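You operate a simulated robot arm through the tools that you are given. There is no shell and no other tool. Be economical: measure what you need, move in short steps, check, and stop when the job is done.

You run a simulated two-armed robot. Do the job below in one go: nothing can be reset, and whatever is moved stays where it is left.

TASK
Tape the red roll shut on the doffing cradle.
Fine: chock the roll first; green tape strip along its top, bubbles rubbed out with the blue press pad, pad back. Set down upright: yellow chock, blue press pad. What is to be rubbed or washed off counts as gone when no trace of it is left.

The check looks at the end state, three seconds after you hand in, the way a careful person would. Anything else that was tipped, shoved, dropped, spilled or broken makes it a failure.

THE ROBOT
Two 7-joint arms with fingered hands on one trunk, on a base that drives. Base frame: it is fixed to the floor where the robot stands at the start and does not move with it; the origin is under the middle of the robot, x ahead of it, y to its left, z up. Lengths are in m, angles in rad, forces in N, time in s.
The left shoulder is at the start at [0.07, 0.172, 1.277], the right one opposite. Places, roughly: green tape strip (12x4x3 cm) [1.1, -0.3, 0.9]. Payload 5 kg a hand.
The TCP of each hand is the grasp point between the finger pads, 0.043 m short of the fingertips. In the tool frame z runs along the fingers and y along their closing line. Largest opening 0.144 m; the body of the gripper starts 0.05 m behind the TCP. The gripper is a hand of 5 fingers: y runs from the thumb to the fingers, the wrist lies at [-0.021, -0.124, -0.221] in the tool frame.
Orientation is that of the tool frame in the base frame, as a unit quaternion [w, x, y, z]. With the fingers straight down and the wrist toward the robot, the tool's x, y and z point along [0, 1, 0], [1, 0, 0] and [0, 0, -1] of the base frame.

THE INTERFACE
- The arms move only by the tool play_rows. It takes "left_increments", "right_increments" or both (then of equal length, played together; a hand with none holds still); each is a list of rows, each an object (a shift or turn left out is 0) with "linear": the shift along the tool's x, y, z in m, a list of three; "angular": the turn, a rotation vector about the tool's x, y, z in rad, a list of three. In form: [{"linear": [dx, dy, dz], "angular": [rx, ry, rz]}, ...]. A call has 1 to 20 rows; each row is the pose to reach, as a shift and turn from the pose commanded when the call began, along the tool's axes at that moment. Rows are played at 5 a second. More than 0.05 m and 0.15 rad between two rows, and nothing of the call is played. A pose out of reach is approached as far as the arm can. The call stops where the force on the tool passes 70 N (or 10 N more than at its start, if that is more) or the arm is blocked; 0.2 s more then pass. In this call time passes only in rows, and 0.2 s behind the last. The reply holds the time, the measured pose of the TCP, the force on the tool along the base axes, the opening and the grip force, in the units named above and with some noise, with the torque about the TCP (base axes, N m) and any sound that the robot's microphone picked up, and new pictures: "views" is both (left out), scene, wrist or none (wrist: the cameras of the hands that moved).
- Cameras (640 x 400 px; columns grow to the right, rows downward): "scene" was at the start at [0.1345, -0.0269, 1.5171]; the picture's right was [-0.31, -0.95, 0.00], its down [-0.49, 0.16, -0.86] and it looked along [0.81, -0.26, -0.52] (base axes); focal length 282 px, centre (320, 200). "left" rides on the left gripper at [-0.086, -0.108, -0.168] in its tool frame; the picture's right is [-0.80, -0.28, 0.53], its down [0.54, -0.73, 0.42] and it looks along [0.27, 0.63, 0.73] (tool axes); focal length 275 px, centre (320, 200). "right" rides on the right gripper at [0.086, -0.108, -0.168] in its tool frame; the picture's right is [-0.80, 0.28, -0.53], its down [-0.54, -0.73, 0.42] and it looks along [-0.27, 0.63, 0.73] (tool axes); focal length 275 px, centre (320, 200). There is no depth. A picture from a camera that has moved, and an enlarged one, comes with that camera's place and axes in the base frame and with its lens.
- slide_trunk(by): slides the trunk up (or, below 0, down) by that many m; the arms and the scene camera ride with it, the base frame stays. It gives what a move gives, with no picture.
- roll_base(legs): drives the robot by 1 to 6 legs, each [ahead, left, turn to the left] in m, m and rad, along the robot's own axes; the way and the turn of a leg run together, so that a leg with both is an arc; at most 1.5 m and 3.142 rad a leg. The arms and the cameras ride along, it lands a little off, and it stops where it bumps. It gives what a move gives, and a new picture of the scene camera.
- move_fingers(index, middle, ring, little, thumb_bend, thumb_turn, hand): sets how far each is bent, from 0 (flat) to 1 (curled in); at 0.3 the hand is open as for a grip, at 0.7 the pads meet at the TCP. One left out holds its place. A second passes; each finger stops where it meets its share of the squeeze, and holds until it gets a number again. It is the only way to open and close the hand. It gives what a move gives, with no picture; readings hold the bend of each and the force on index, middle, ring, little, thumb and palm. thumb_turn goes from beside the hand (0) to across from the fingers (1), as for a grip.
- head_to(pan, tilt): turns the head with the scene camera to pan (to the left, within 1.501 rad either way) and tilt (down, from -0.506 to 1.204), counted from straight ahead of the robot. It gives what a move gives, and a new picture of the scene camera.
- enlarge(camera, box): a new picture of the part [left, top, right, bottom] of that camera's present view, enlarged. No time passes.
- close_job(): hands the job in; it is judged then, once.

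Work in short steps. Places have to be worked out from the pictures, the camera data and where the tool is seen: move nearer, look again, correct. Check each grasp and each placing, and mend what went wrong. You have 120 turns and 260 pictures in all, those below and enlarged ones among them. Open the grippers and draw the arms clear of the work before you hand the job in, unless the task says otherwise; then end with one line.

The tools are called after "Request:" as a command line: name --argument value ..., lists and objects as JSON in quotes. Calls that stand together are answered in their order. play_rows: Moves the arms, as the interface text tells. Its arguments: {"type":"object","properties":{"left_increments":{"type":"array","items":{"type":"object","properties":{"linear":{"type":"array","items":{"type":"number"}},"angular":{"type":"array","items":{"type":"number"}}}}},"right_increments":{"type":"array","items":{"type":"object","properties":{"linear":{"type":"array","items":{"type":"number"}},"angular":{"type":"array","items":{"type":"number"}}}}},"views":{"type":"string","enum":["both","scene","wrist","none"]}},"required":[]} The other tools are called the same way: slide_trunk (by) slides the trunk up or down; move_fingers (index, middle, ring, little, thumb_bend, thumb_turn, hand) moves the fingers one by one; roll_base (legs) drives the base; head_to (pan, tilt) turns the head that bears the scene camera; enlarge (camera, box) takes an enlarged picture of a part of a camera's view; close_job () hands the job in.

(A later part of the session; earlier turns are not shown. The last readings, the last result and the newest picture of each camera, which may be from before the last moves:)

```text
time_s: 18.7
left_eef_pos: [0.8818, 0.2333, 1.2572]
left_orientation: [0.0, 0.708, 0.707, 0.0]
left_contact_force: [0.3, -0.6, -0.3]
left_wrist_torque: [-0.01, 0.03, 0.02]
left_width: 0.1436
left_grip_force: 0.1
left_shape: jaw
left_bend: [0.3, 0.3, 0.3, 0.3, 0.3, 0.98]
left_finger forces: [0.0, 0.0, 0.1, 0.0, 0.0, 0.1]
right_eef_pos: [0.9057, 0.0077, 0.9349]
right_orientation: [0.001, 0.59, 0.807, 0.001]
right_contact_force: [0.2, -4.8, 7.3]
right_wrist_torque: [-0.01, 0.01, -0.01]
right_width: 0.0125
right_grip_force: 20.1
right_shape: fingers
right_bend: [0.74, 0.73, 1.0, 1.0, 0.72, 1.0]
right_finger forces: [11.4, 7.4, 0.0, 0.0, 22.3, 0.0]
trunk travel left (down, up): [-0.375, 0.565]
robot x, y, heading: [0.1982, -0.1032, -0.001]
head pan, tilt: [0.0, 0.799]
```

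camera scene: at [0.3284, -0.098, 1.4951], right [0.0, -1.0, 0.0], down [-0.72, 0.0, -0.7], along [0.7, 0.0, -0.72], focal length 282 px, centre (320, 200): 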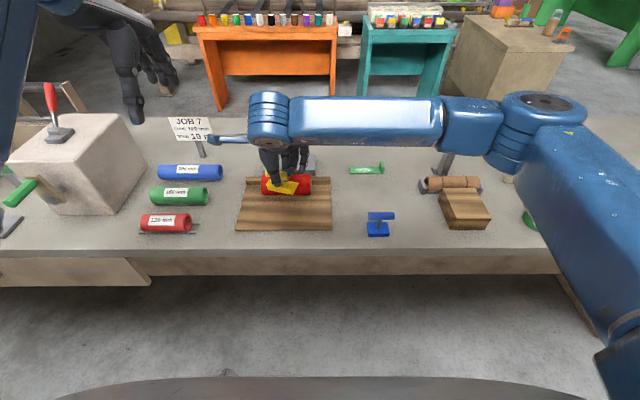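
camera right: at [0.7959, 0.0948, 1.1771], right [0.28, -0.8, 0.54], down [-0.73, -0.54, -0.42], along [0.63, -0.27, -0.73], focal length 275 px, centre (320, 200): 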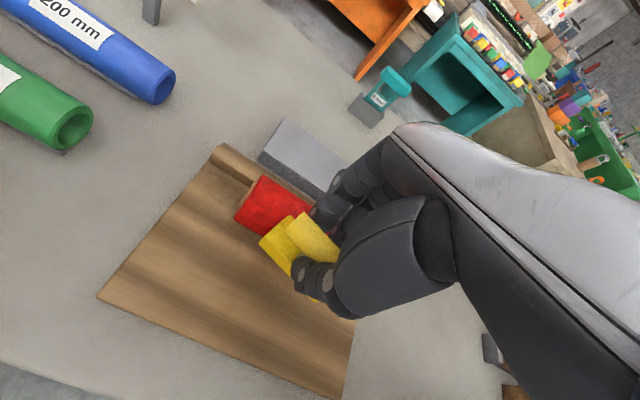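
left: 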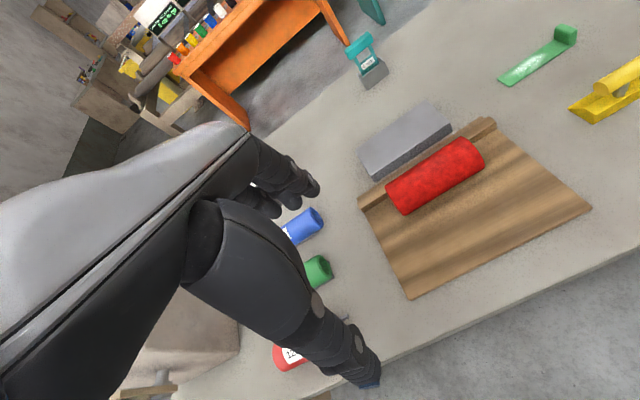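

On the board (7 N). I'll open only slightly, so that the far fingers don't hit the roll, and rise straight up.

Request:
move_fingers --hand "right" --index 0.65 --middle 0.65 --thumb_bend 0.5

Request:
enlarge --camera "right" --box '[160, 130, 380, 330]'

Request:
enlarge --camera "scene" --box '[250, 165, 320, 215]'

```text
time_s: 19.7
left_eef_pos: [0.8823, 0.2337, 1.2579]
left_orientation: [0.0, 0.708, 0.707, 0.0]
left_contact_force: [-0.2, -0.6, 0.1]
left_wrist_torque: [0.02, 0.03, -0.02]
left_width: 0.1439
left_grip_force: 0.0
left_shape: jaw
left_bend: [0.3, 0.3, 0.3, 0.3, 0.3, 0.98]
left_finger forces: [0.0, 0.0, 0.0, 0.1, 0.1, 0.0]
right_eef_pos: [0.9057, 0.0073, 0.9332]
right_orientation: [-0.001, 0.591, 0.807, -0.001]
right_contact_force: [0.2, -0.3, -0.5]
right_wrist_torque: [-0.01, 0.0, 0.03]
right_width: 0.0512
right_grip_force: 0.5
right_shape: fingers
right_bend: [0.65, 0.65, 1.0, 1.0, 0.5, 1.0]
right_finger forces: [0.2, 0.0, 0.0, 0.0, 0.0, 0.0]
trunk travel left (down, up): [-0.375, 0.565]
robot x, y, heading: [0.2009, -0.0986, -0.002]
head pan, tilt: [0.0, 0.799]
```

```text
2.00 times, centred on (270, 230) of right
camera zoom: at [0.7751, 0.0563, 1.0996], right [0.51, -0.67, 0.53], down [-0.53, -0.74, -0.42], along [0.68, -0.07, -0.73], focal length 551 px, centre (420, 140)
```

zoom: 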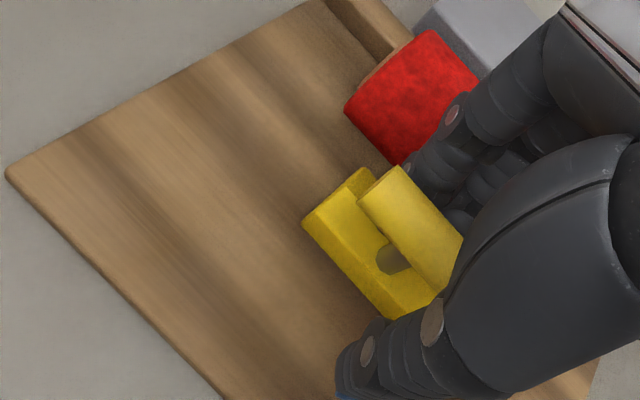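

```text
8.00 times, centred on (285, 190) of scene
camera zoom: at [0.3283, -0.1002, 1.4952], right [0.0, -1.0, 0.0], down [-0.72, 0.0, -0.7], along [0.7, 0.0, -0.72], focal length 2253 px, centre (600, 280)
```

zoom: 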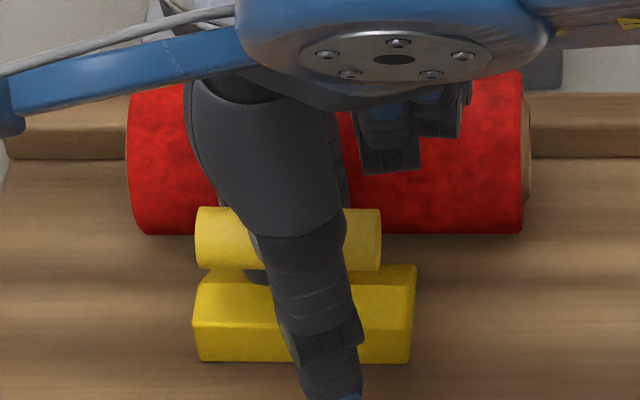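

Released, chock stands upright. I'll rise, undo the yaw, and then pitch the hand to push the chock low from behind with the fingertips.

Request:
play_rows --right_increments '[{"linear": [0, 0, -0.02]}, {"linear": [0, 0, -0.05]}, {"linear": [0, 0, -0.09]}, {"linear": [0, 0, -0.12], "angular": [0, 0, 0.12]}, {"linear": [0, 0, -0.12], "angular": [0, 0, 0.24]}, {"linear": [0, 0, -0.12], "angular": [0, 0, 0.31]}]' --views "none"

Request:
move_fingers --hand "right" --index 0.7 --middle 0.7 --ring 0.7 --little 0.7 --thumb_bend 0.7

Request:
play_rows --right_increments '[{"linear": [0, -0.03, 0], "angular": [-0.13, 0, 0]}, {"linear": [0, -0.06, 0], "angular": [-0.26, 0, 0]}, {"linear": [0, -0.09, 0], "angular": [-0.39, 0, 0]}, {"linear": [0, -0.1, 0], "angular": [-0.52, 0, 0]}]' --views "both"

```text
time_s: 21.1
left_eef_pos: [0.8826, 0.2339, 1.2576]
left_orientation: [0.001, 0.708, 0.707, 0.0]
left_contact_force: [-0.2, 0.6, 0.6]
left_wrist_torque: [-0.01, 0.04, -0.01]
left_width: 0.1434
left_grip_force: 0.0
left_shape: jaw
left_bend: [0.3, 0.3, 0.3, 0.3, 0.3, 0.98]
left_finger forces: [0.0, 0.1, 0.1, 0.0, 0.1, 0.0]
right_eef_pos: [0.9064, 0.0092, 1.0531]
right_orientation: [0.001, 0.708, 0.706, -0.001]
right_contact_force: [0.4, 0.5, -0.2]
right_wrist_torque: [0.01, 0.0, 0.01]
right_width: 0.0512
right_grip_force: 0.0
right_shape: fingers
right_bend: [0.65, 0.65, 1.0, 1.0, 0.5, 1.0]
right_finger forces: [0.1, 0.0, 0.1, 0.0, 0.1, 0.0]
trunk travel left (down, up): [-0.375, 0.565]
robot x, y, heading: [0.2011, -0.1021, -0.004]
head pan, tilt: [0.0, 0.799]
```

```text
time_s: 22.1
left_eef_pos: [0.8824, 0.2338, 1.2581]
left_orientation: [0.001, 0.708, 0.706, 0.0]
left_contact_force: [0.1, 0.1, 0.8]
left_wrist_torque: [0.02, 0.0, 0.0]
left_width: 0.1439
left_grip_force: 0.0
left_shape: jaw
left_bend: [0.3, 0.3, 0.3, 0.3, 0.3, 0.98]
left_finger forces: [0.0, 0.0, 0.0, 0.0, 0.0, 0.0]
right_eef_pos: [0.907, 0.0082, 1.0534]
right_orientation: [0.0, 0.708, 0.706, 0.0]
right_contact_force: [0.1, 0.4, 0.0]
right_wrist_torque: [-0.05, 0.0, -0.01]
right_width: 0.0086
right_grip_force: 0.1
right_shape: fingers
right_bend: [0.7, 0.7, 0.7, 0.7, 0.7, 1.0]
right_finger forces: [0.0, 0.0, 0.0, 0.0, 0.0, 0.1]
trunk travel left (down, up): [-0.375, 0.565]
robot x, y, heading: [0.2, -0.0977, 0.001]
head pan, tilt: [0.0, 0.799]
```

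```text
time_s: 23.1
left_eef_pos: [0.8827, 0.2334, 1.258]
left_orientation: [0.0, 0.708, 0.706, -0.001]
left_contact_force: [-0.3, 0.6, -1.0]
left_wrist_torque: [-0.02, -0.03, 0.0]
left_width: 0.1437
left_grip_force: 0.1
left_shape: jaw
left_bend: [0.3, 0.3, 0.3, 0.3, 0.3, 0.98]
left_finger forces: [0.0, 0.0, 0.0, 0.0, 0.0, 0.0]
right_eef_pos: [0.8057, 0.0085, 1.0531]
right_orientation: [0.183, 0.683, 0.683, 0.182]
right_contact_force: [0.1, 0.0, -0.3]
right_wrist_torque: [-0.02, 0.02, -0.04]
right_width: 0.0081
right_grip_force: 0.0
right_shape: fingers
right_bend: [0.7, 0.7, 0.7, 0.7, 0.7, 1.0]
right_finger forces: [0.0, 0.0, 0.1, 0.0, 0.0, 0.0]
trunk travel left (down, up): [-0.375, 0.565]
robot x, y, heading: [0.1967, -0.1012, -0.003]
head pan, tilt: [0.0, 0.799]
camera scene: at [0.3277, -0.0993, 1.4953], right [0.0, -1.0, 0.0], down [-0.72, 0.0, -0.7], along [0.7, 0.0, -0.72], focal length 282 px, centre (320, 200)
camera right: at [0.6264, 0.0938, 1.1434], right [-0.02, -0.8, 0.6], down [-0.42, -0.54, -0.73], along [0.91, -0.27, -0.32], focal length 275 px, centre (320, 200)
```

scene: 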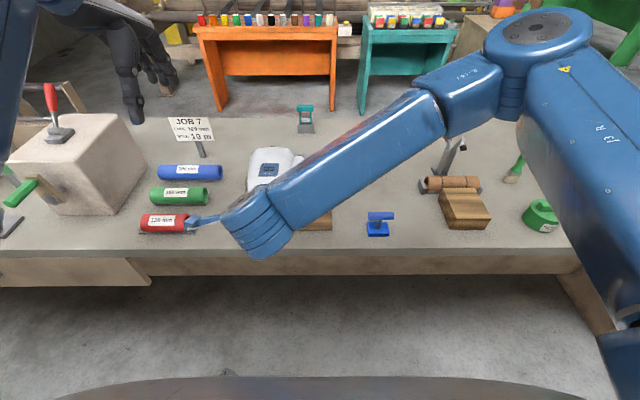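
right: 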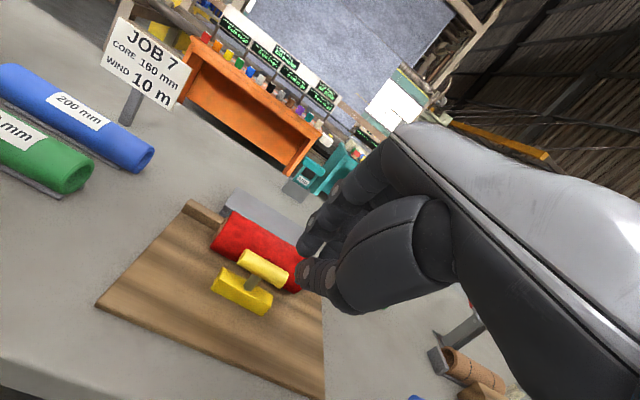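

Good view. Lowering behind the chock, still short of it.

Request:
play_rows --right_increments '[{"linear": [0, -0.013, 0.039]}, {"linear": [0, -0.026, 0.078]}, {"linear": [0, -0.038, 0.116]}]' --views "wrist"

Request:
enlarge --camera "right" --box '[180, 150, 400, 350]'

Request:
enlarge --camera "left" --box '[380, 60, 640, 260]'

```text
time_s: 23.9
left_eef_pos: [0.8838, 0.2338, 1.2574]
left_orientation: [0.0, 0.707, 0.707, 0.0]
left_contact_force: [1.1, -0.8, -0.1]
left_wrist_torque: [0.01, 0.03, -0.04]
left_width: 0.1436
left_grip_force: 0.1
left_shape: jaw
left_bend: [0.3, 0.3, 0.3, 0.3, 0.3, 0.98]
left_finger forces: [0.1, 0.1, 0.0, 0.0, 0.1, 0.0]
right_eef_pos: [0.8321, 0.0091, 0.9338]
right_orientation: [0.182, 0.684, 0.682, 0.181]
right_contact_force: [-0.6, -0.1, -0.5]
right_wrist_torque: [0.01, 0.01, -0.01]
right_width: 0.0079
right_grip_force: 0.1
right_shape: fingers
right_bend: [0.7, 0.7, 0.7, 0.7, 0.7, 1.0]
right_finger forces: [0.1, 0.0, 0.1, 0.0, 0.0, 0.0]
trunk travel left (down, up): [-0.375, 0.565]
robot x, y, heading: [0.1997, -0.1009, -0.001]
head pan, tilt: [0.0, 0.799]
camera right: at [0.6533, 0.0947, 1.0237], right [-0.02, -0.8, 0.6], down [-0.42, -0.54, -0.73], along [0.91, -0.27, -0.32], focal length 275 px, centre (320, 200)
```

right: 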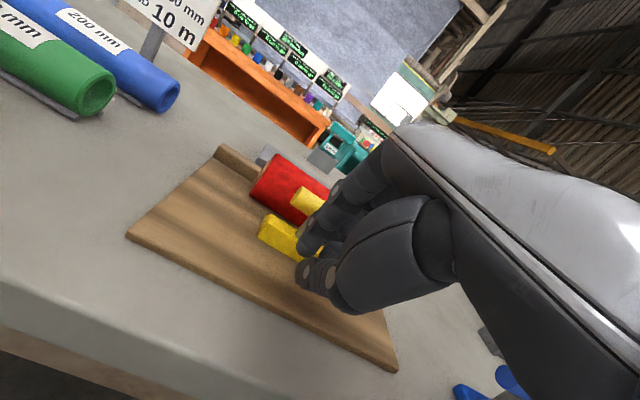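

```text
2.00 times, centred on (290, 250) of right
camera zoom: at [0.6533, 0.0947, 1.0237], right [-0.02, -0.8, 0.6], down [-0.42, -0.54, -0.73], along [0.91, -0.27, -0.32], focal length 551 px, centre (380, 100)
```

zoom: 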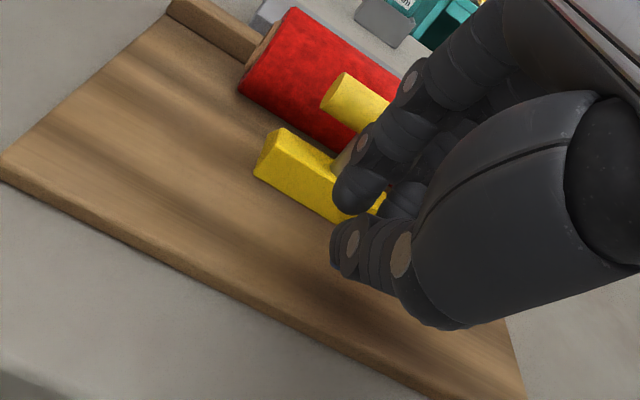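

```text
2.00 times, centred on (510, 160) of left
camera zoom: at [0.776, 0.1472, 1.4253], right [-0.29, -0.8, -0.53], down [-0.72, 0.54, -0.42], along [0.63, 0.27, -0.73], focal length 551 px, centre (-60, 280)
```

zoom: 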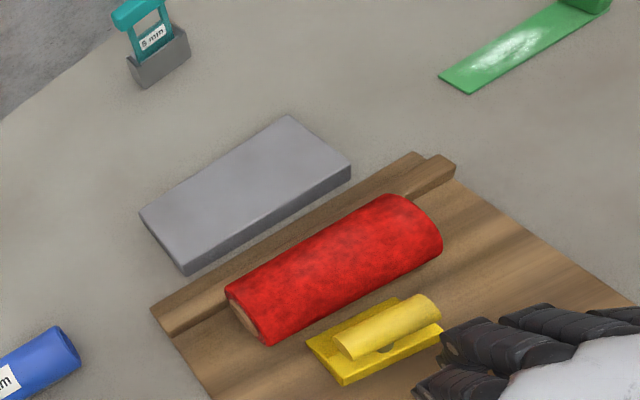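

The left camera gives a fine overview. The fingers sit too far right, so I'll shift 3 cm left and lower to just above the board.

Request:
play_rows --right_increments '[{"linear": [0.03, 0, 0]}, {"linear": [0.03, -0.007, 0.012]}, {"linear": [0.03, -0.0135, 0.0235]}]' --views "none"

Request:
enlarge --camera "right" --box '[180, 150, 400, 350]'

Request:
enlarge --camera "left" --box '[420, 100, 640, 280]'

```text
time_s: 24.7
left_eef_pos: [0.8828, 0.234, 1.2585]
left_orientation: [0.0, 0.707, 0.707, 0.0]
left_contact_force: [0.1, 0.4, 0.4]
left_wrist_torque: [0.02, 0.02, 0.03]
left_width: 0.1438
left_grip_force: 0.1
left_shape: jaw
left_bend: [0.3, 0.3, 0.3, 0.3, 0.3, 0.98]
left_finger forces: [0.0, 0.0, 0.0, 0.0, 0.0, 0.0]
right_eef_pos: [0.8313, 0.0402, 0.9065]
right_orientation: [0.183, 0.684, 0.682, 0.182]
right_contact_force: [0.5, 0.1, -0.3]
right_wrist_torque: [0.01, 0.01, -0.02]
right_width: 0.0083
right_grip_force: 0.0
right_shape: fingers
right_bend: [0.7, 0.7, 0.7, 0.7, 0.7, 1.0]
right_finger forces: [0.0, 0.0, 0.0, 0.1, 0.0, 0.0]
trunk travel left (down, up): [-0.375, 0.565]
robot x, y, heading: [0.1995, -0.1011, -0.0]
head pan, tilt: [0.0, 0.799]
```

```text
2.00 times, centred on (290, 250) of right
camera zoom: at [0.6522, 0.1244, 0.9974], right [-0.02, -0.8, 0.6], down [-0.42, -0.54, -0.73], along [0.91, -0.27, -0.32], focal length 551 px, centre (380, 100)
```

zoom: 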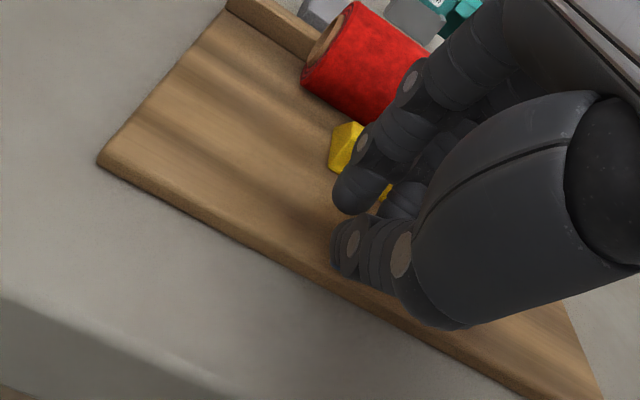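

```text
2.22 times, centred on (530, 190) of left
camera zoom: at [0.7751, 0.1469, 1.4257], right [-0.29, -0.8, -0.53], down [-0.72, 0.54, -0.42], along [0.63, 0.27, -0.73], focal length 612 px, centre (-147, 222)
```

zoom: 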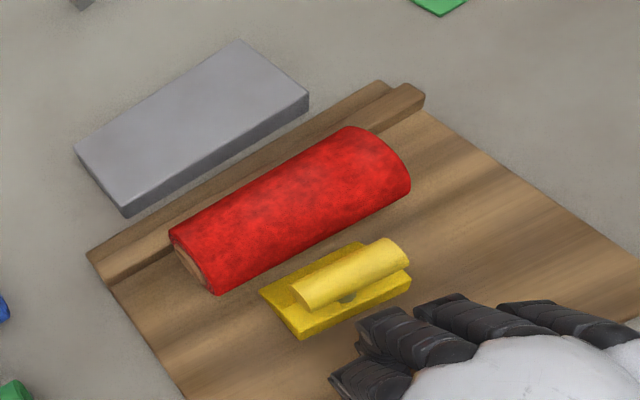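

Fingers now straddle the chock's width. Advancing +x in small steps and watching from the left camera.

Request:
play_rows --right_increments '[{"linear": [0, 0.0087, 0.005]}, {"linear": [0, 0.0173, 0.01]}]' --views "none"

Request:
enlarge --camera "left" --box '[420, 100, 640, 280]'

Request:
enlarge --camera "scene" --box '[240, 160, 340, 230]'

```text
time_s: 25.3
left_eef_pos: [0.8823, 0.2343, 1.257]
left_orientation: [0.0, 0.708, 0.706, 0.0]
left_contact_force: [-0.8, 0.5, 0.9]
left_wrist_torque: [0.01, 0.0, -0.04]
left_width: 0.1435
left_grip_force: 0.1
left_shape: jaw
left_bend: [0.3, 0.3, 0.3, 0.3, 0.3, 0.98]
left_finger forces: [0.0, 0.0, 0.0, 0.0, 0.1, 0.0]
right_eef_pos: [0.8509, 0.0392, 0.907]
right_orientation: [0.182, 0.684, 0.683, 0.181]
right_contact_force: [0.0, -0.1, 0.0]
right_wrist_torque: [-0.01, -0.03, -0.01]
right_width: 0.0082
right_grip_force: 0.5
right_shape: fingers
right_bend: [0.7, 0.7, 0.7, 0.7, 0.7, 1.0]
right_finger forces: [0.1, 0.0, 0.0, 0.0, 0.2, 0.0]
trunk travel left (down, up): [-0.375, 0.565]
robot x, y, heading: [0.2005, -0.1027, -0.002]
head pan, tilt: [0.0, 0.799]
```

```text
2.22 times, centred on (530, 190) of left
camera zoom: at [0.7753, 0.1474, 1.4255], right [-0.29, -0.8, -0.53], down [-0.72, 0.54, -0.42], along [0.63, 0.27, -0.73], focal length 612 px, centre (-147, 222)
```

zoom: 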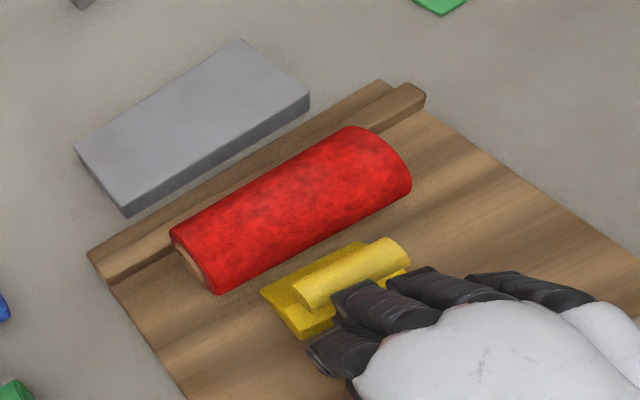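

```text
5.71 times, centred on (290, 195) of scene
camera zoom: at [0.3283, -0.0999, 1.4952], right [0.0, -1.0, 0.0], down [-0.72, 0.0, -0.7], along [0.7, 0.0, -0.72], focal length 1609 px, centre (491, 229)
```

zoom: 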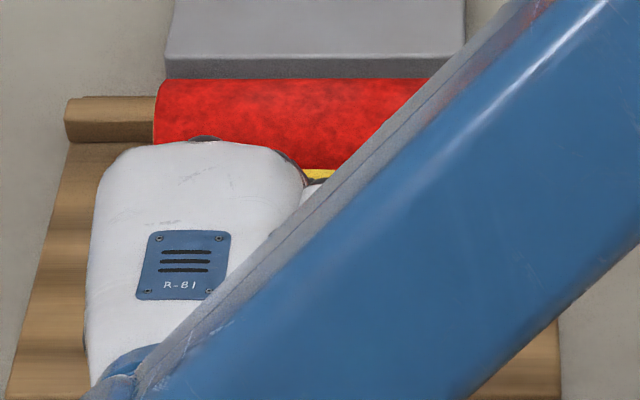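

The bent knuckles would reach the bar before the tips reach the base. I'll back off, rise, and straighten the fingers so the tips lead.

Request:
play_rows --right_increments '[{"linear": [0, -0.0173, -0.01]}, {"linear": [0, -0.035, -0.025]}, {"linear": [0, -0.025, -0.07]}, {"linear": [0, -0.02, -0.1]}]' --views "none"

Request:
move_fingers --hand "right" --index 0.1 --middle 0.1 --ring 0.1 --little 0.1 --thumb_bend 0.7 --thumb_turn 0.0

Request:
enlarge --camera "right" --box '[0, 0, 640, 400]'

Request:
enlarge --camera "left" --box '[360, 100, 640, 400]'

```text
time_s: 26.3
left_eef_pos: [0.8827, 0.2334, 1.2581]
left_orientation: [0.0, 0.708, 0.707, -0.001]
left_contact_force: [-0.4, 0.6, -0.8]
left_wrist_torque: [0.02, -0.03, -0.03]
left_width: 0.1438
left_grip_force: 0.1
left_shape: jaw
left_bend: [0.3, 0.3, 0.3, 0.3, 0.3, 0.98]
left_finger forces: [0.0, 0.1, 0.0, 0.0, 0.0, 0.0]
right_eef_pos: [0.7811, 0.0387, 0.9853]
right_orientation: [0.183, 0.685, 0.682, 0.181]
right_contact_force: [-0.7, 0.1, 0.4]
right_wrist_torque: [-0.01, 0.0, 0.02]
right_width: 0.0081
right_grip_force: 0.0
right_shape: fingers
right_bend: [0.7, 0.7, 0.7, 0.7, 0.7, 1.0]
right_finger forces: [0.0, 0.1, 0.1, 0.1, 0.0, 0.0]
trunk travel left (down, up): [-0.375, 0.565]
robot x, y, heading: [0.1974, -0.1001, 0.0]
head pan, tilt: [0.0, 0.799]
```

```text
time_s: 27.3
left_eef_pos: [0.8824, 0.2344, 1.2579]
left_orientation: [0.0, 0.707, 0.707, 0.0]
left_contact_force: [-0.3, -0.5, 0.3]
left_wrist_torque: [-0.01, 0.03, -0.01]
left_width: 0.1436
left_grip_force: 0.0
left_shape: jaw
left_bend: [0.3, 0.3, 0.3, 0.3, 0.3, 0.98]
left_finger forces: [0.1, 0.0, 0.0, 0.0, 0.1, 0.0]
right_eef_pos: [0.7832, 0.0377, 0.9843]
right_orientation: [0.181, 0.683, 0.684, 0.182]
right_contact_force: [-0.4, 0.9, 0.2]
right_wrist_torque: [-0.04, -0.03, -0.04]
right_width: 0.1514
right_grip_force: 0.1
right_shape: fingers
right_bend: [0.1, 0.1, 0.1, 0.1, 0.7, 0.0]
right_finger forces: [0.0, 0.0, 0.0, 0.0, 0.1, 0.0]
trunk travel left (down, up): [-0.375, 0.565]
robot x, y, heading: [0.1994, -0.103, -0.006]
head pan, tilt: [0.0, 0.799]
```

```text
1.00 times, centred on (320, 200) of right
camera zoom: at [0.6041, 0.1244, 1.0741], right [-0.02, -0.8, 0.6], down [-0.42, -0.54, -0.73], along [0.91, -0.27, -0.32], focal length 275 px, centre (320, 200)
```

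zoom: 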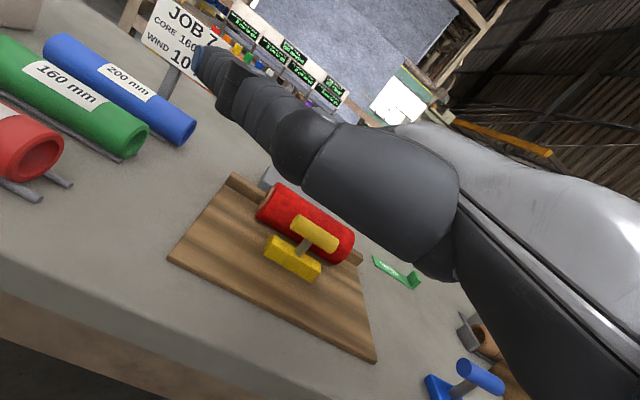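

```text
1.33 times, centred on (500, 250) of left
camera zoom: at [0.7749, 0.1472, 1.4258], right [-0.29, -0.8, -0.53], down [-0.72, 0.54, -0.42], along [0.63, 0.27, -0.73], focal length 367 px, centre (80, 133)
```

zoom: 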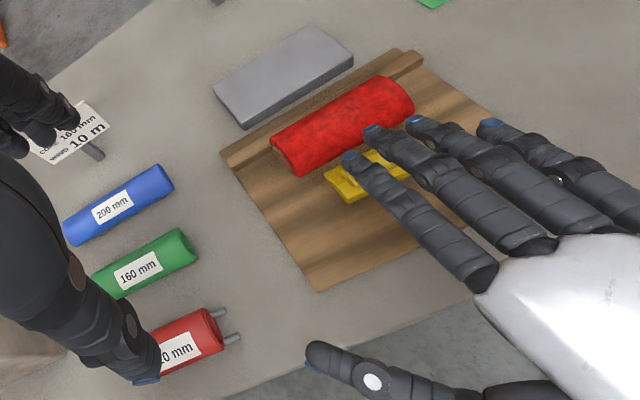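

Straight fingers point much farther forward than I expected. I'll back off, raise, and un-pitch so they point down and forward, with the thumb curled away.

Request:
play_rows --right_increments '[{"linear": [0, 0.002, -0.04]}, {"linear": [0, 0.004, -0.08]}, {"linear": [0, 0.0067, -0.1116], "angular": [0.13, 0, 0]}, {"linear": [0, 0.0067, -0.1116], "angular": [0.26, 0, 0]}, {"linear": [0, 0.0067, -0.1116], "angular": [0.39, 0, 0]}, {"linear": [0, 0.0067, -0.1116], "angular": [0.52, 0, 0]}]' --views "none"

Request:
move_fingers --hand "right" --thumb_bend 1.0

Request:
enlarge --camera "right" --box '[0, 0, 640, 400]'

Request:
enlarge --camera "left" --box '[360, 100, 640, 400]'

Request:
enlarge --camera "scene" --box '[180, 120, 440, 280]'

```text
time_s: 28.7
left_eef_pos: [0.8829, 0.2331, 1.258]
left_orientation: [0.0, 0.707, 0.707, 0.0]
left_contact_force: [-0.2, -0.9, -0.6]
left_wrist_torque: [0.0, 0.02, 0.01]
left_width: 0.1439
left_grip_force: 0.0
left_shape: jaw
left_bend: [0.3, 0.3, 0.3, 0.3, 0.3, 0.98]
left_finger forces: [0.0, 0.0, 0.1, 0.0, 0.0, 0.0]
right_eef_pos: [0.7339, 0.0377, 1.0845]
right_orientation: [-0.001, 0.707, 0.707, -0.001]
right_contact_force: [-0.3, -0.6, -0.5]
right_wrist_torque: [0.01, 0.04, 0.0]
right_width: 0.1512
right_grip_force: 0.1
right_shape: fingers
right_bend: [0.1, 0.1, 0.1, 0.1, 0.7, 0.0]
right_finger forces: [0.1, 0.1, 0.1, 0.0, 0.0, 0.0]
trunk travel left (down, up): [-0.375, 0.565]
robot x, y, heading: [0.2019, -0.0998, -0.002]
head pan, tilt: [0.0, 0.799]
```

```text
time_s: 29.7
left_eef_pos: [0.8822, 0.2332, 1.2572]
left_orientation: [0.0, 0.708, 0.706, 0.0]
left_contact_force: [0.7, -0.2, -0.4]
left_wrist_torque: [-0.03, 0.02, -0.01]
left_width: 0.1437
left_grip_force: 0.1
left_shape: jaw
left_bend: [0.3, 0.3, 0.3, 0.3, 0.3, 0.98]
left_finger forces: [0.0, 0.1, 0.0, 0.1, 0.0, 0.0]
right_eef_pos: [0.7335, 0.0394, 1.0841]
right_orientation: [-0.001, 0.708, 0.707, 0.0]
right_contact_force: [0.1, 0.5, 0.2]
right_wrist_torque: [-0.01, 0.0, 0.02]
right_width: 0.0782
right_grip_force: 0.0
right_shape: fingers
right_bend: [0.1, 0.1, 0.1, 0.1, 1.0, 0.0]
right_finger forces: [0.0, 0.1, 0.0, 0.0, 0.0, 0.0]
trunk travel left (down, up): [-0.375, 0.565]
robot x, y, heading: [0.2002, -0.1003, -0.006]
head pan, tilt: [0.0, 0.799]
```

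```text
1.00 times, centred on (320, 200) of right
camera zoom: at [0.624, 0.1236, 1.2503], right [0.28, -0.8, 0.53], down [-0.73, -0.54, -0.42], along [0.63, -0.27, -0.73], focal length 275 px, centre (320, 200)
```

zoom: 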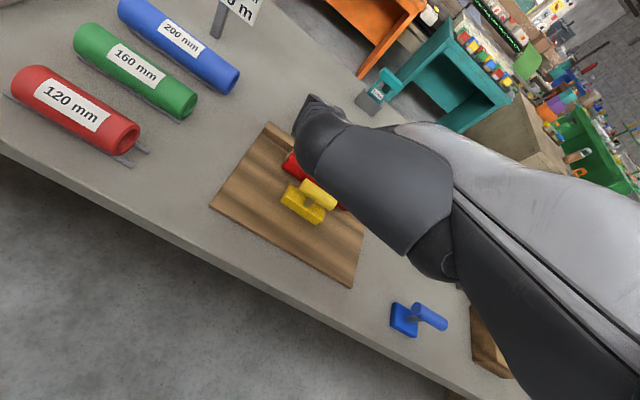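

```text
1.33 times, centred on (500, 250) of left
camera zoom: at [0.7752, 0.147, 1.4256], right [-0.29, -0.8, -0.53], down [-0.72, 0.54, -0.42], along [0.63, 0.27, -0.73], focal length 367 px, centre (80, 133)
```

zoom: 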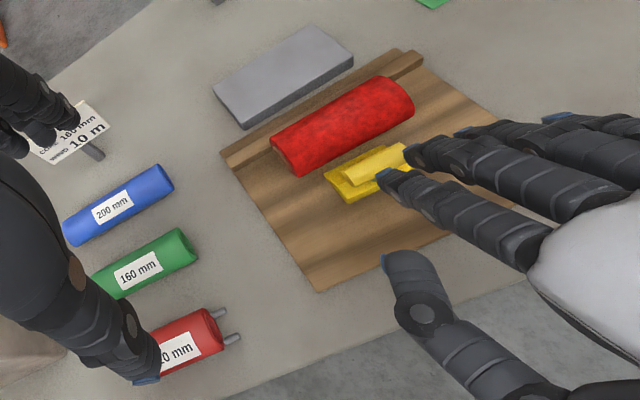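

```text
2.46 times, centred on (310, 200) of scene
camera zoom: at [0.3283, -0.1003, 1.4952], right [0.0, -1.0, 0.0], down [-0.72, 0.0, -0.7], along [0.7, 0.0, -0.72], focal length 693 px, centre (345, 200)
```

zoom: 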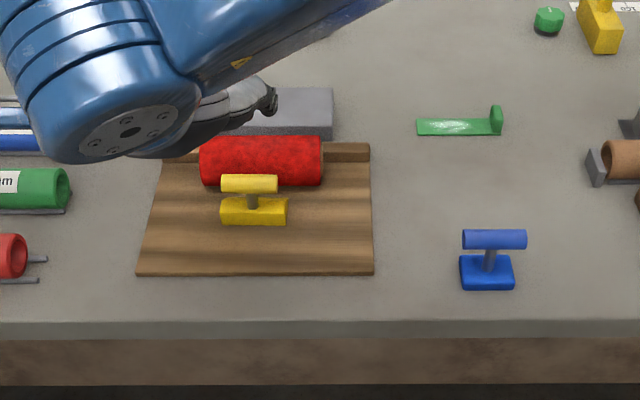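

Fingertips are about (+0.143, −0.058) in x, z from the TCP, so lowering straight down puts them behind the chock. Lowering 0.135 and checking.

Request:
play_rows --right_increments '[{"linear": [0, 0, 0.04]}, {"linear": [0, 0, 0.08]}, {"linear": [0, 0, 0.11]}, {"linear": [0, 0, 0.135]}]' --views "none"

Request:
enlarge --camera "right" --box '[0, 0, 640, 400]'

Request:
enlarge --camera "left" --box '[420, 100, 640, 300]'

Request:
enlarge --camera "scene" --box '[180, 120, 440, 280]'

```text
time_s: 30.7
left_eef_pos: [0.8832, 0.2326, 1.2578]
left_orientation: [-0.001, 0.708, 0.707, -0.001]
left_contact_force: [-0.1, 0.3, -0.7]
left_wrist_torque: [0.05, 0.03, 0.01]
left_width: 0.1439
left_grip_force: 0.0
left_shape: jaw
left_bend: [0.3, 0.3, 0.3, 0.3, 0.3, 0.98]
left_finger forces: [0.0, 0.1, 0.0, 0.0, 0.0, 0.0]
right_eef_pos: [0.7339, 0.0387, 0.9471]
right_orientation: [0.0, 0.708, 0.706, 0.0]
right_contact_force: [0.3, 0.0, -0.1]
right_wrist_torque: [-0.03, 0.02, 0.0]
right_width: 0.078
right_grip_force: 0.2
right_shape: fingers
right_bend: [0.1, 0.1, 0.1, 0.1, 1.0, 0.0]
right_finger forces: [0.0, 0.1, 0.0, 0.0, 0.1, 0.1]
trunk travel left (down, up): [-0.375, 0.565]
robot x, y, heading: [0.1993, -0.1026, -0.002]
head pan, tilt: [0.0, 0.799]
```

```text
1.00 times, centred on (320, 200) of right
camera zoom: at [0.625, 0.1239, 1.1143], right [0.28, -0.8, 0.53], down [-0.73, -0.54, -0.42], along [0.63, -0.27, -0.73], focal length 275 px, centre (320, 200)
```

zoom: 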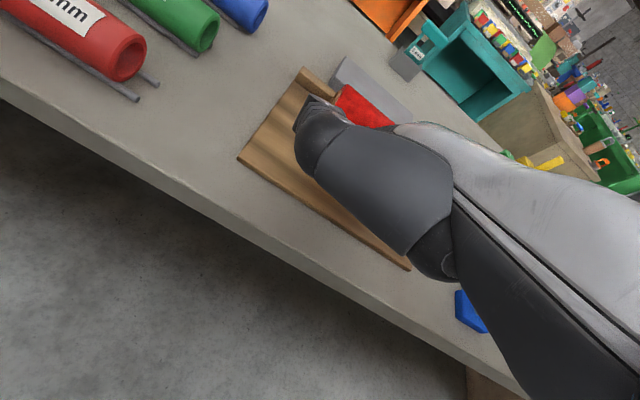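

```text
2.00 times, centred on (530, 200) of left
camera zoom: at [0.7761, 0.1472, 1.4252], right [-0.29, -0.8, -0.53], down [-0.72, 0.54, -0.42], along [0.63, 0.27, -0.73], focal length 551 px, centre (-100, 200)
```

zoom: 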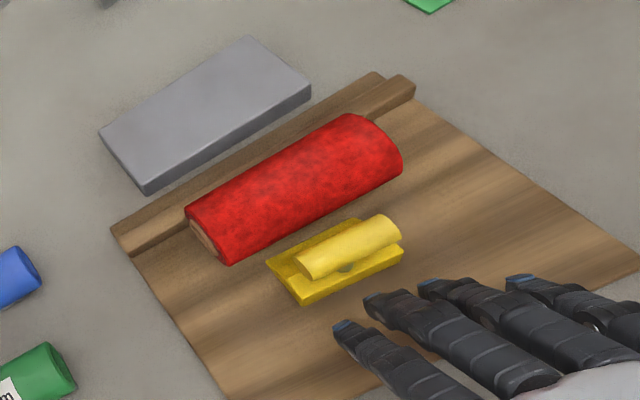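

```text
2.46 times, centred on (310, 200) of scene
camera zoom: at [0.3292, -0.1, 1.4951], right [0.0, -1.0, 0.0], down [-0.72, 0.0, -0.7], along [0.7, 0.0, -0.72], focal length 693 px, centre (345, 200)
```

zoom: 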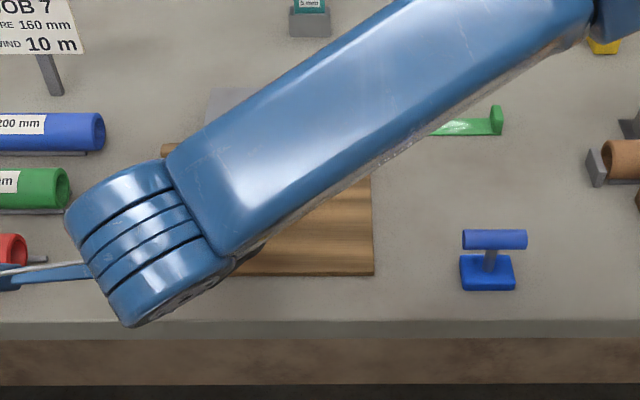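

Fingertips are behind the base. Chock near face ≈0.909 and its tip edge ≈0.956, so it needs about 2.5 cm of push. Lowering 2 cm and advancing 1.5 cm.

Request:
play_rows --right_increments '[{"linear": [-0.006, 0, 0.01]}, {"linear": [-0.006, 0, 0.02]}, {"linear": [-0.006, 0.007, 0.02]}, {"linear": [-0.006, 0.015, 0.02]}]' --views "none"

Request:
enlarge --camera "left" --box '[420, 100, 640, 300]'

```text
time_s: 31.7
left_eef_pos: [0.8821, 0.2333, 1.2582]
left_orientation: [0.0, 0.707, 0.707, 0.001]
left_contact_force: [0.0, -0.6, -0.1]
left_wrist_torque: [0.01, 0.02, -0.02]
left_width: 0.1438
left_grip_force: 0.2
left_shape: jaw
left_bend: [0.3, 0.3, 0.3, 0.3, 0.3, 0.98]
left_finger forces: [0.0, 0.0, 0.0, 0.0, 0.1, 0.0]
right_eef_pos: [0.7478, 0.0323, 0.9288]
right_orientation: [0.001, 0.708, 0.707, 0.0]
right_contact_force: [-0.3, -0.4, -0.2]
right_wrist_torque: [-0.02, 0.02, 0.01]
right_width: 0.078
right_grip_force: 0.0
right_shape: fingers
right_bend: [0.1, 0.1, 0.1, 0.1, 1.0, 0.0]
right_finger forces: [0.0, 0.0, 0.1, 0.0, 0.0, 0.1]
trunk travel left (down, up): [-0.375, 0.565]
robot x, y, heading: [0.2002, -0.1037, -0.005]
head pan, tilt: [0.0, 0.799]
```

```text
2.00 times, centred on (530, 200) of left
camera zoom: at [0.7755, 0.1469, 1.4255], right [-0.29, -0.8, -0.53], down [-0.72, 0.54, -0.42], along [0.63, 0.27, -0.73], focal length 551 px, centre (-100, 200)
```

zoom: 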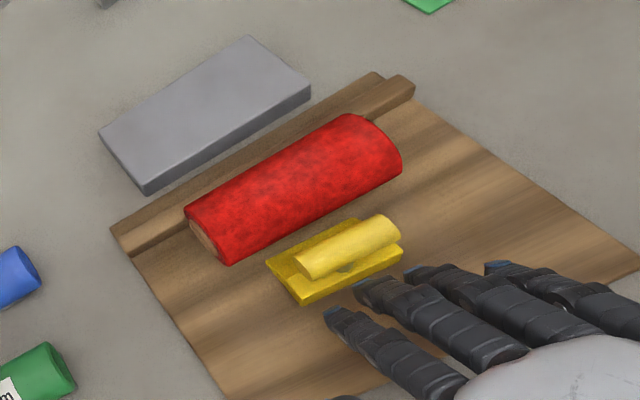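

Nearly touching. Advancing 1.5 cm in 5 mm steps.

Request:
play_rows --right_increments '[{"linear": [0, 0.005, 0]}, {"linear": [0, 0.01, 0]}, {"linear": [0, 0.015, 0]}]' --views "none"

Request:
enlarge --camera "left" --box '[420, 100, 640, 300]'

```text
time_s: 32.5
left_eef_pos: [0.8824, 0.234, 1.2586]
left_orientation: [-0.001, 0.707, 0.707, 0.0]
left_contact_force: [0.5, 0.2, 0.3]
left_wrist_torque: [0.02, 0.02, 0.0]
left_width: 0.1438
left_grip_force: 0.0
left_shape: jaw
left_bend: [0.3, 0.3, 0.3, 0.3, 0.3, 0.98]
left_finger forces: [0.0, 0.0, 0.1, 0.1, 0.0, 0.1]
right_eef_pos: [0.7634, 0.0333, 0.9285]
right_orientation: [0.0, 0.708, 0.706, 0.0]
right_contact_force: [0.0, 0.3, -0.6]
right_wrist_torque: [0.02, 0.01, -0.01]
right_width: 0.0781
right_grip_force: 0.1
right_shape: fingers
right_bend: [0.1, 0.1, 0.1, 0.1, 1.0, 0.0]
right_finger forces: [0.0, 0.0, 0.1, 0.1, 0.0, 0.1]
trunk travel left (down, up): [-0.375, 0.565]
robot x, y, heading: [0.1981, -0.1021, -0.005]
head pan, tilt: [0.0, 0.799]
```

```text
2.00 times, centred on (530, 200) of left
camera zoom: at [0.7752, 0.1472, 1.4256], right [-0.29, -0.8, -0.53], down [-0.72, 0.54, -0.42], along [0.63, 0.27, -0.73], focal length 551 px, centre (-100, 200)
```

zoom: 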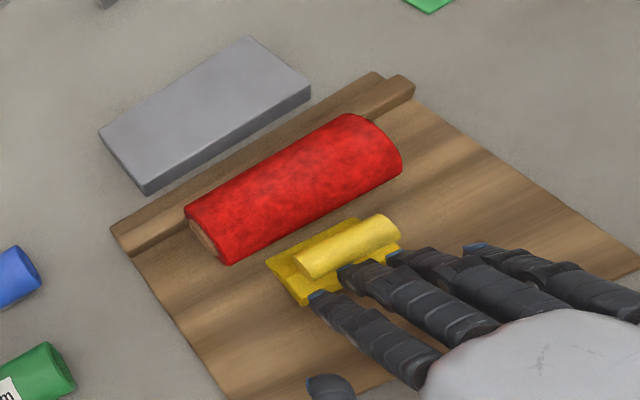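

The tips look slightly too high and would pass over the base. Backing 2 cm, lowering 1.1 cm, then advancing again.

Request:
play_rows --right_increments '[{"linear": [0, -0.01, 0]}, {"linear": [0, -0.02, 0]}, {"linear": [0, -0.02, 0.006]}, {"linear": [0, -0.02, 0.011]}]' --views "none"

Request:
play_rows --right_increments '[{"linear": [0, 0.007, 0]}, {"linear": [0, 0.014, 0]}, {"linear": [0, 0.02, 0]}, {"linear": [0, 0.025, 0]}]' --views "none"

Request:
enlarge --camera "left" --box '[420, 100, 640, 300]'

```text
time_s: 33.5
left_eef_pos: [0.8825, 0.234, 1.2574]
left_orientation: [0.0, 0.707, 0.707, 0.0]
left_contact_force: [-0.4, 0.4, 0.3]
left_wrist_torque: [-0.01, -0.02, -0.01]
left_width: 0.1438
left_grip_force: 0.0
left_shape: jaw
left_bend: [0.3, 0.3, 0.3, 0.3, 0.3, 0.98]
left_finger forces: [0.1, 0.0, 0.0, 0.1, 0.1, 0.0]
right_eef_pos: [0.7439, 0.0336, 0.9172]
right_orientation: [0.0, 0.707, 0.707, 0.0]
right_contact_force: [0.4, -0.3, 0.3]
right_wrist_torque: [0.01, 0.0, -0.02]
right_width: 0.0782
right_grip_force: 0.1
right_shape: fingers
right_bend: [0.1, 0.1, 0.1, 0.1, 1.0, 0.0]
right_finger forces: [0.1, 0.1, 0.0, 0.1, 0.0, 0.0]
trunk travel left (down, up): [-0.375, 0.565]
robot x, y, heading: [0.1987, -0.1022, 0.003]
head pan, tilt: [0.0, 0.799]
```

```text
time_s: 34.5
left_eef_pos: [0.8813, 0.2347, 1.258]
left_orientation: [-0.001, 0.707, 0.707, 0.0]
left_contact_force: [0.2, -0.4, 0.9]
left_wrist_torque: [0.0, 0.02, 0.0]
left_width: 0.1439
left_grip_force: 0.1
left_shape: jaw
left_bend: [0.3, 0.3, 0.3, 0.3, 0.3, 0.98]
left_finger forces: [0.0, 0.0, 0.1, 0.1, 0.1, 0.0]
right_eef_pos: [0.7685, 0.0322, 0.9173]
right_orientation: [0.0, 0.708, 0.706, 0.0]
right_contact_force: [-0.7, 0.0, -0.3]
right_wrist_torque: [0.02, 0.05, -0.01]
right_width: 0.0781
right_grip_force: 0.3
right_shape: fingers
right_bend: [0.1, 0.1, 0.1, 0.1, 1.0, 0.0]
right_finger forces: [0.1, 0.5, 0.0, 0.0, 0.0, 0.1]
trunk travel left (down, up): [-0.375, 0.565]
robot x, y, heading: [0.1986, -0.1004, -0.002]
head pan, tilt: [0.0, 0.799]
```

```text
2.00 times, centred on (530, 200) of left
camera zoom: at [0.7751, 0.1471, 1.4256], right [-0.29, -0.8, -0.53], down [-0.72, 0.54, -0.42], along [0.63, 0.27, -0.73], focal length 551 px, centre (-100, 200)
```

zoom: 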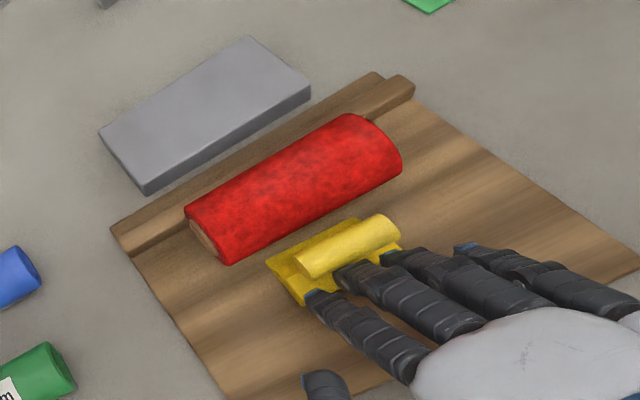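

The middle finger now reads contact. Pushing on 1 cm.

Request:
play_rows --right_increments '[{"linear": [0, 0.003, 0]}, {"linear": [0, 0.006, 0]}, {"linear": [0, 0.01, 0]}]' --views "none"

Request:
enlarge --camera "left" --box '[420, 100, 640, 300]'

```text
time_s: 35.3
left_eef_pos: [0.8825, 0.2341, 1.2589]
left_orientation: [0.0, 0.708, 0.706, 0.001]
left_contact_force: [-0.5, -0.5, -0.4]
left_wrist_torque: [0.02, 0.0, -0.03]
left_width: 0.1438
left_grip_force: 0.1
left_shape: jaw
left_bend: [0.3, 0.3, 0.3, 0.3, 0.3, 0.98]
left_finger forces: [0.0, 0.0, 0.1, 0.1, 0.0, 0.1]
right_eef_pos: [0.7794, 0.0322, 0.9184]
right_orientation: [-0.001, 0.707, 0.707, 0.0]
right_contact_force: [-1.2, 1.2, 0.1]
right_wrist_torque: [0.03, -0.01, -0.04]
right_width: 0.0782
right_grip_force: 0.8
right_shape: fingers
right_bend: [0.1, 0.1, 0.1, 0.1, 1.0, 0.0]
right_finger forces: [0.1, 1.1, 0.0, 0.0, 0.0, 0.0]
trunk travel left (down, up): [-0.375, 0.565]
robot x, y, heading: [0.1962, -0.101, -0.001]
head pan, tilt: [0.0, 0.799]
```

```text
2.00 times, centred on (530, 200) of left
camera zoom: at [0.7751, 0.1471, 1.4257], right [-0.29, -0.8, -0.53], down [-0.72, 0.54, -0.42], along [0.63, 0.27, -0.73], focal length 551 px, centre (-100, 200)
```

zoom: 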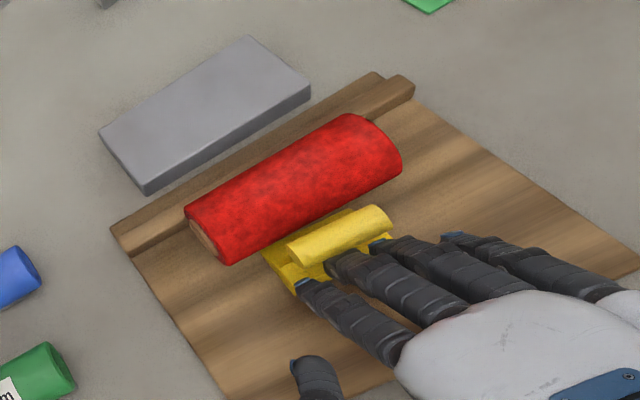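

It slides straight with about 1 N. Another 8 mm.

Request:
play_rows --right_increments '[{"linear": [0, 0.003, 0]}, {"linear": [0, 0.006, 0]}, {"linear": [0, 0.008, 0]}]' --views "none"

Request:
enlarge --camera "left" --box '[420, 100, 640, 300]'

```text
time_s: 36.1
left_eef_pos: [0.8829, 0.2336, 1.2582]
left_orientation: [-0.001, 0.708, 0.707, 0.0]
left_contact_force: [0.3, -0.7, 0.6]
left_wrist_torque: [0.02, 0.0, -0.02]
left_width: 0.1436
left_grip_force: 0.1
left_shape: jaw
left_bend: [0.3, 0.3, 0.3, 0.3, 0.3, 0.98]
left_finger forces: [0.1, 0.1, 0.0, 0.0, 0.1, 0.1]
right_eef_pos: [0.7865, 0.032, 0.9185]
right_orientation: [0.0, 0.708, 0.707, 0.0]
right_contact_force: [-1.1, 0.0, 0.9]
right_wrist_torque: [0.01, -0.02, 0.0]
right_width: 0.0782
right_grip_force: 1.5
right_shape: fingers
right_bend: [0.1, 0.1, 0.1, 0.1, 1.0, 0.0]
right_finger forces: [0.0, 1.1, 0.0, 0.0, 0.1, 0.0]
trunk travel left (down, up): [-0.375, 0.565]
robot x, y, heading: [0.2002, -0.0962, -0.001]
head pan, tilt: [0.0, 0.799]
```

```text
2.00 times, centred on (530, 200) of left
camera zoom: at [0.775, 0.1472, 1.4257], right [-0.29, -0.8, -0.53], down [-0.72, 0.54, -0.42], along [0.63, 0.27, -0.73], focal length 551 px, centre (-100, 200)
```

zoom: 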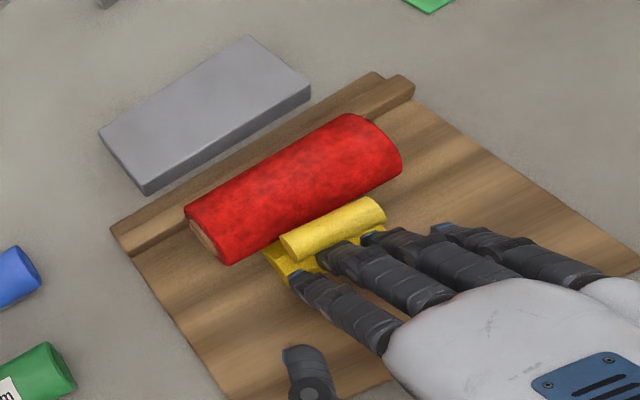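

Still free. Continuing 4 mm with force check.

Request:
play_rows --right_increments '[{"linear": [0, 0.002, 0]}, {"linear": [0, 0.004, 0]}]' --views "none"

Request:
play_rows --right_increments '[{"linear": [0, 0.002, 0]}, {"linear": [0, 0.003, 0]}]' --views "none"

Request:
enlarge --camera "left" --box '[420, 100, 640, 300]'

```text
time_s: 36.7
left_eef_pos: [0.882, 0.2337, 1.2574]
left_orientation: [0.0, 0.708, 0.707, 0.0]
left_contact_force: [-0.4, 0.4, 0.9]
left_wrist_torque: [0.01, 0.02, 0.0]
left_width: 0.1436
left_grip_force: 0.1
left_shape: jaw
left_bend: [0.3, 0.3, 0.3, 0.3, 0.3, 0.98]
left_finger forces: [0.0, 0.0, 0.0, 0.0, 0.1, 0.0]
right_eef_pos: [0.791, 0.0329, 0.9189]
right_orientation: [0.001, 0.708, 0.706, 0.001]
right_contact_force: [-1.4, -0.1, 0.3]
right_wrist_torque: [0.0, 0.02, -0.03]
right_width: 0.0783
right_grip_force: 0.1
right_shape: fingers
right_bend: [0.1, 0.1, 0.1, 0.1, 1.0, 0.0]
right_finger forces: [0.0, 1.1, 0.0, 0.1, 0.1, 0.1]
trunk travel left (down, up): [-0.375, 0.565]
robot x, y, heading: [0.2024, -0.102, 0.003]
head pan, tilt: [0.0, 0.799]
```

```text
time_s: 37.3
left_eef_pos: [0.8828, 0.2339, 1.258]
left_orientation: [0.0, 0.708, 0.706, 0.0]
left_contact_force: [-0.3, 0.2, 0.1]
left_wrist_torque: [0.0, 0.03, 0.0]
left_width: 0.1438
left_grip_force: 0.0
left_shape: jaw
left_bend: [0.3, 0.3, 0.3, 0.3, 0.3, 0.98]
left_finger forces: [0.0, 0.0, 0.0, 0.1, 0.1, 0.0]
right_eef_pos: [0.7929, 0.0325, 0.9185]
right_orientation: [0.001, 0.708, 0.707, 0.0]
right_contact_force: [-1.5, -1.3, 0.8]
right_wrist_torque: [0.02, -0.05, -0.15]
right_width: 0.0782
right_grip_force: 0.9
right_shape: fingers
right_bend: [0.1, 0.1, 0.1, 0.1, 1.0, 0.0]
right_finger forces: [0.0, 1.9, 0.0, 0.1, 0.1, 0.1]
trunk travel left (down, up): [-0.375, 0.565]
robot x, y, heading: [0.2016, -0.1042, -0.001]
head pan, tilt: [0.0, 0.799]
```

```text
2.00 times, centred on (530, 200) of left
camera zoom: at [0.7749, 0.147, 1.4258], right [-0.29, -0.8, -0.53], down [-0.72, 0.54, -0.42], along [0.63, 0.27, -0.73], focal length 551 px, centre (-100, 200)
```

zoom: 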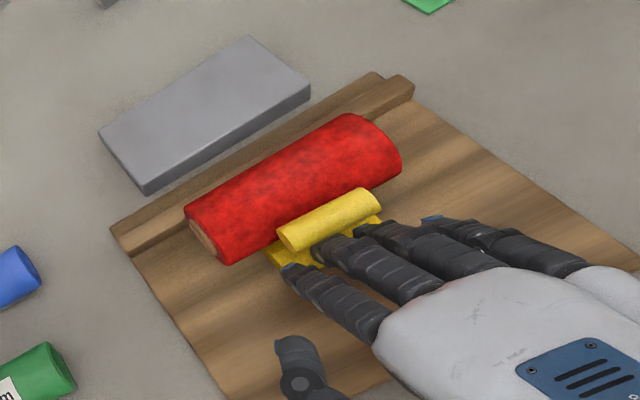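

Force rising to 1.9 N, so it may be touching the roll. 2 mm more to confirm.

Request:
play_rows --right_increments '[{"linear": [0, 0.001, 0]}, {"linear": [0, 0.002, 0]}]' --views "none"

Request:
enlarge --camera "left" --box '[470, 140, 590, 260]'

```text
time_s: 37.9
left_eef_pos: [0.8822, 0.233, 1.2587]
left_orientation: [0.0, 0.707, 0.707, 0.0]
left_contact_force: [-0.8, 0.3, 0.9]
left_wrist_torque: [-0.01, -0.05, 0.01]
left_width: 0.1439
left_grip_force: 0.0
left_shape: jaw
left_bend: [0.3, 0.3, 0.3, 0.3, 0.3, 0.98]
left_finger forces: [0.1, 0.0, 0.0, 0.0, 0.0, 0.0]
right_eef_pos: [0.7947, 0.0324, 0.9192]
right_orientation: [-0.001, 0.707, 0.707, 0.001]
right_contact_force: [-2.8, -1.8, 0.7]
right_wrist_torque: [0.0, -0.14, -0.14]
right_width: 0.0781
right_grip_force: 1.4
right_shape: fingers
right_bend: [0.1, 0.1, 0.1, 0.1, 1.0, 0.0]
right_finger forces: [0.0, 2.4, 0.0, 0.1, 0.0, 0.0]
trunk travel left (down, up): [-0.375, 0.565]
robot x, y, heading: [0.1947, -0.1001, -0.001]
head pan, tilt: [0.0, 0.799]
```

```text
3.33 times, centred on (530, 200) of left
camera zoom: at [0.7748, 0.147, 1.4258], right [-0.29, -0.8, -0.53], down [-0.72, 0.54, -0.42], along [0.63, 0.27, -0.73], focal length 918 px, centre (-380, 200)
```

zoom: 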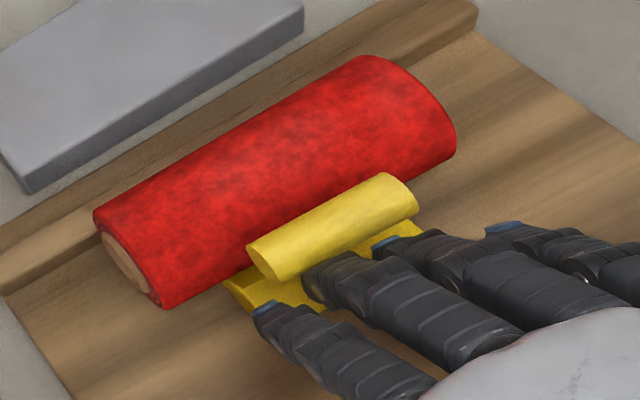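

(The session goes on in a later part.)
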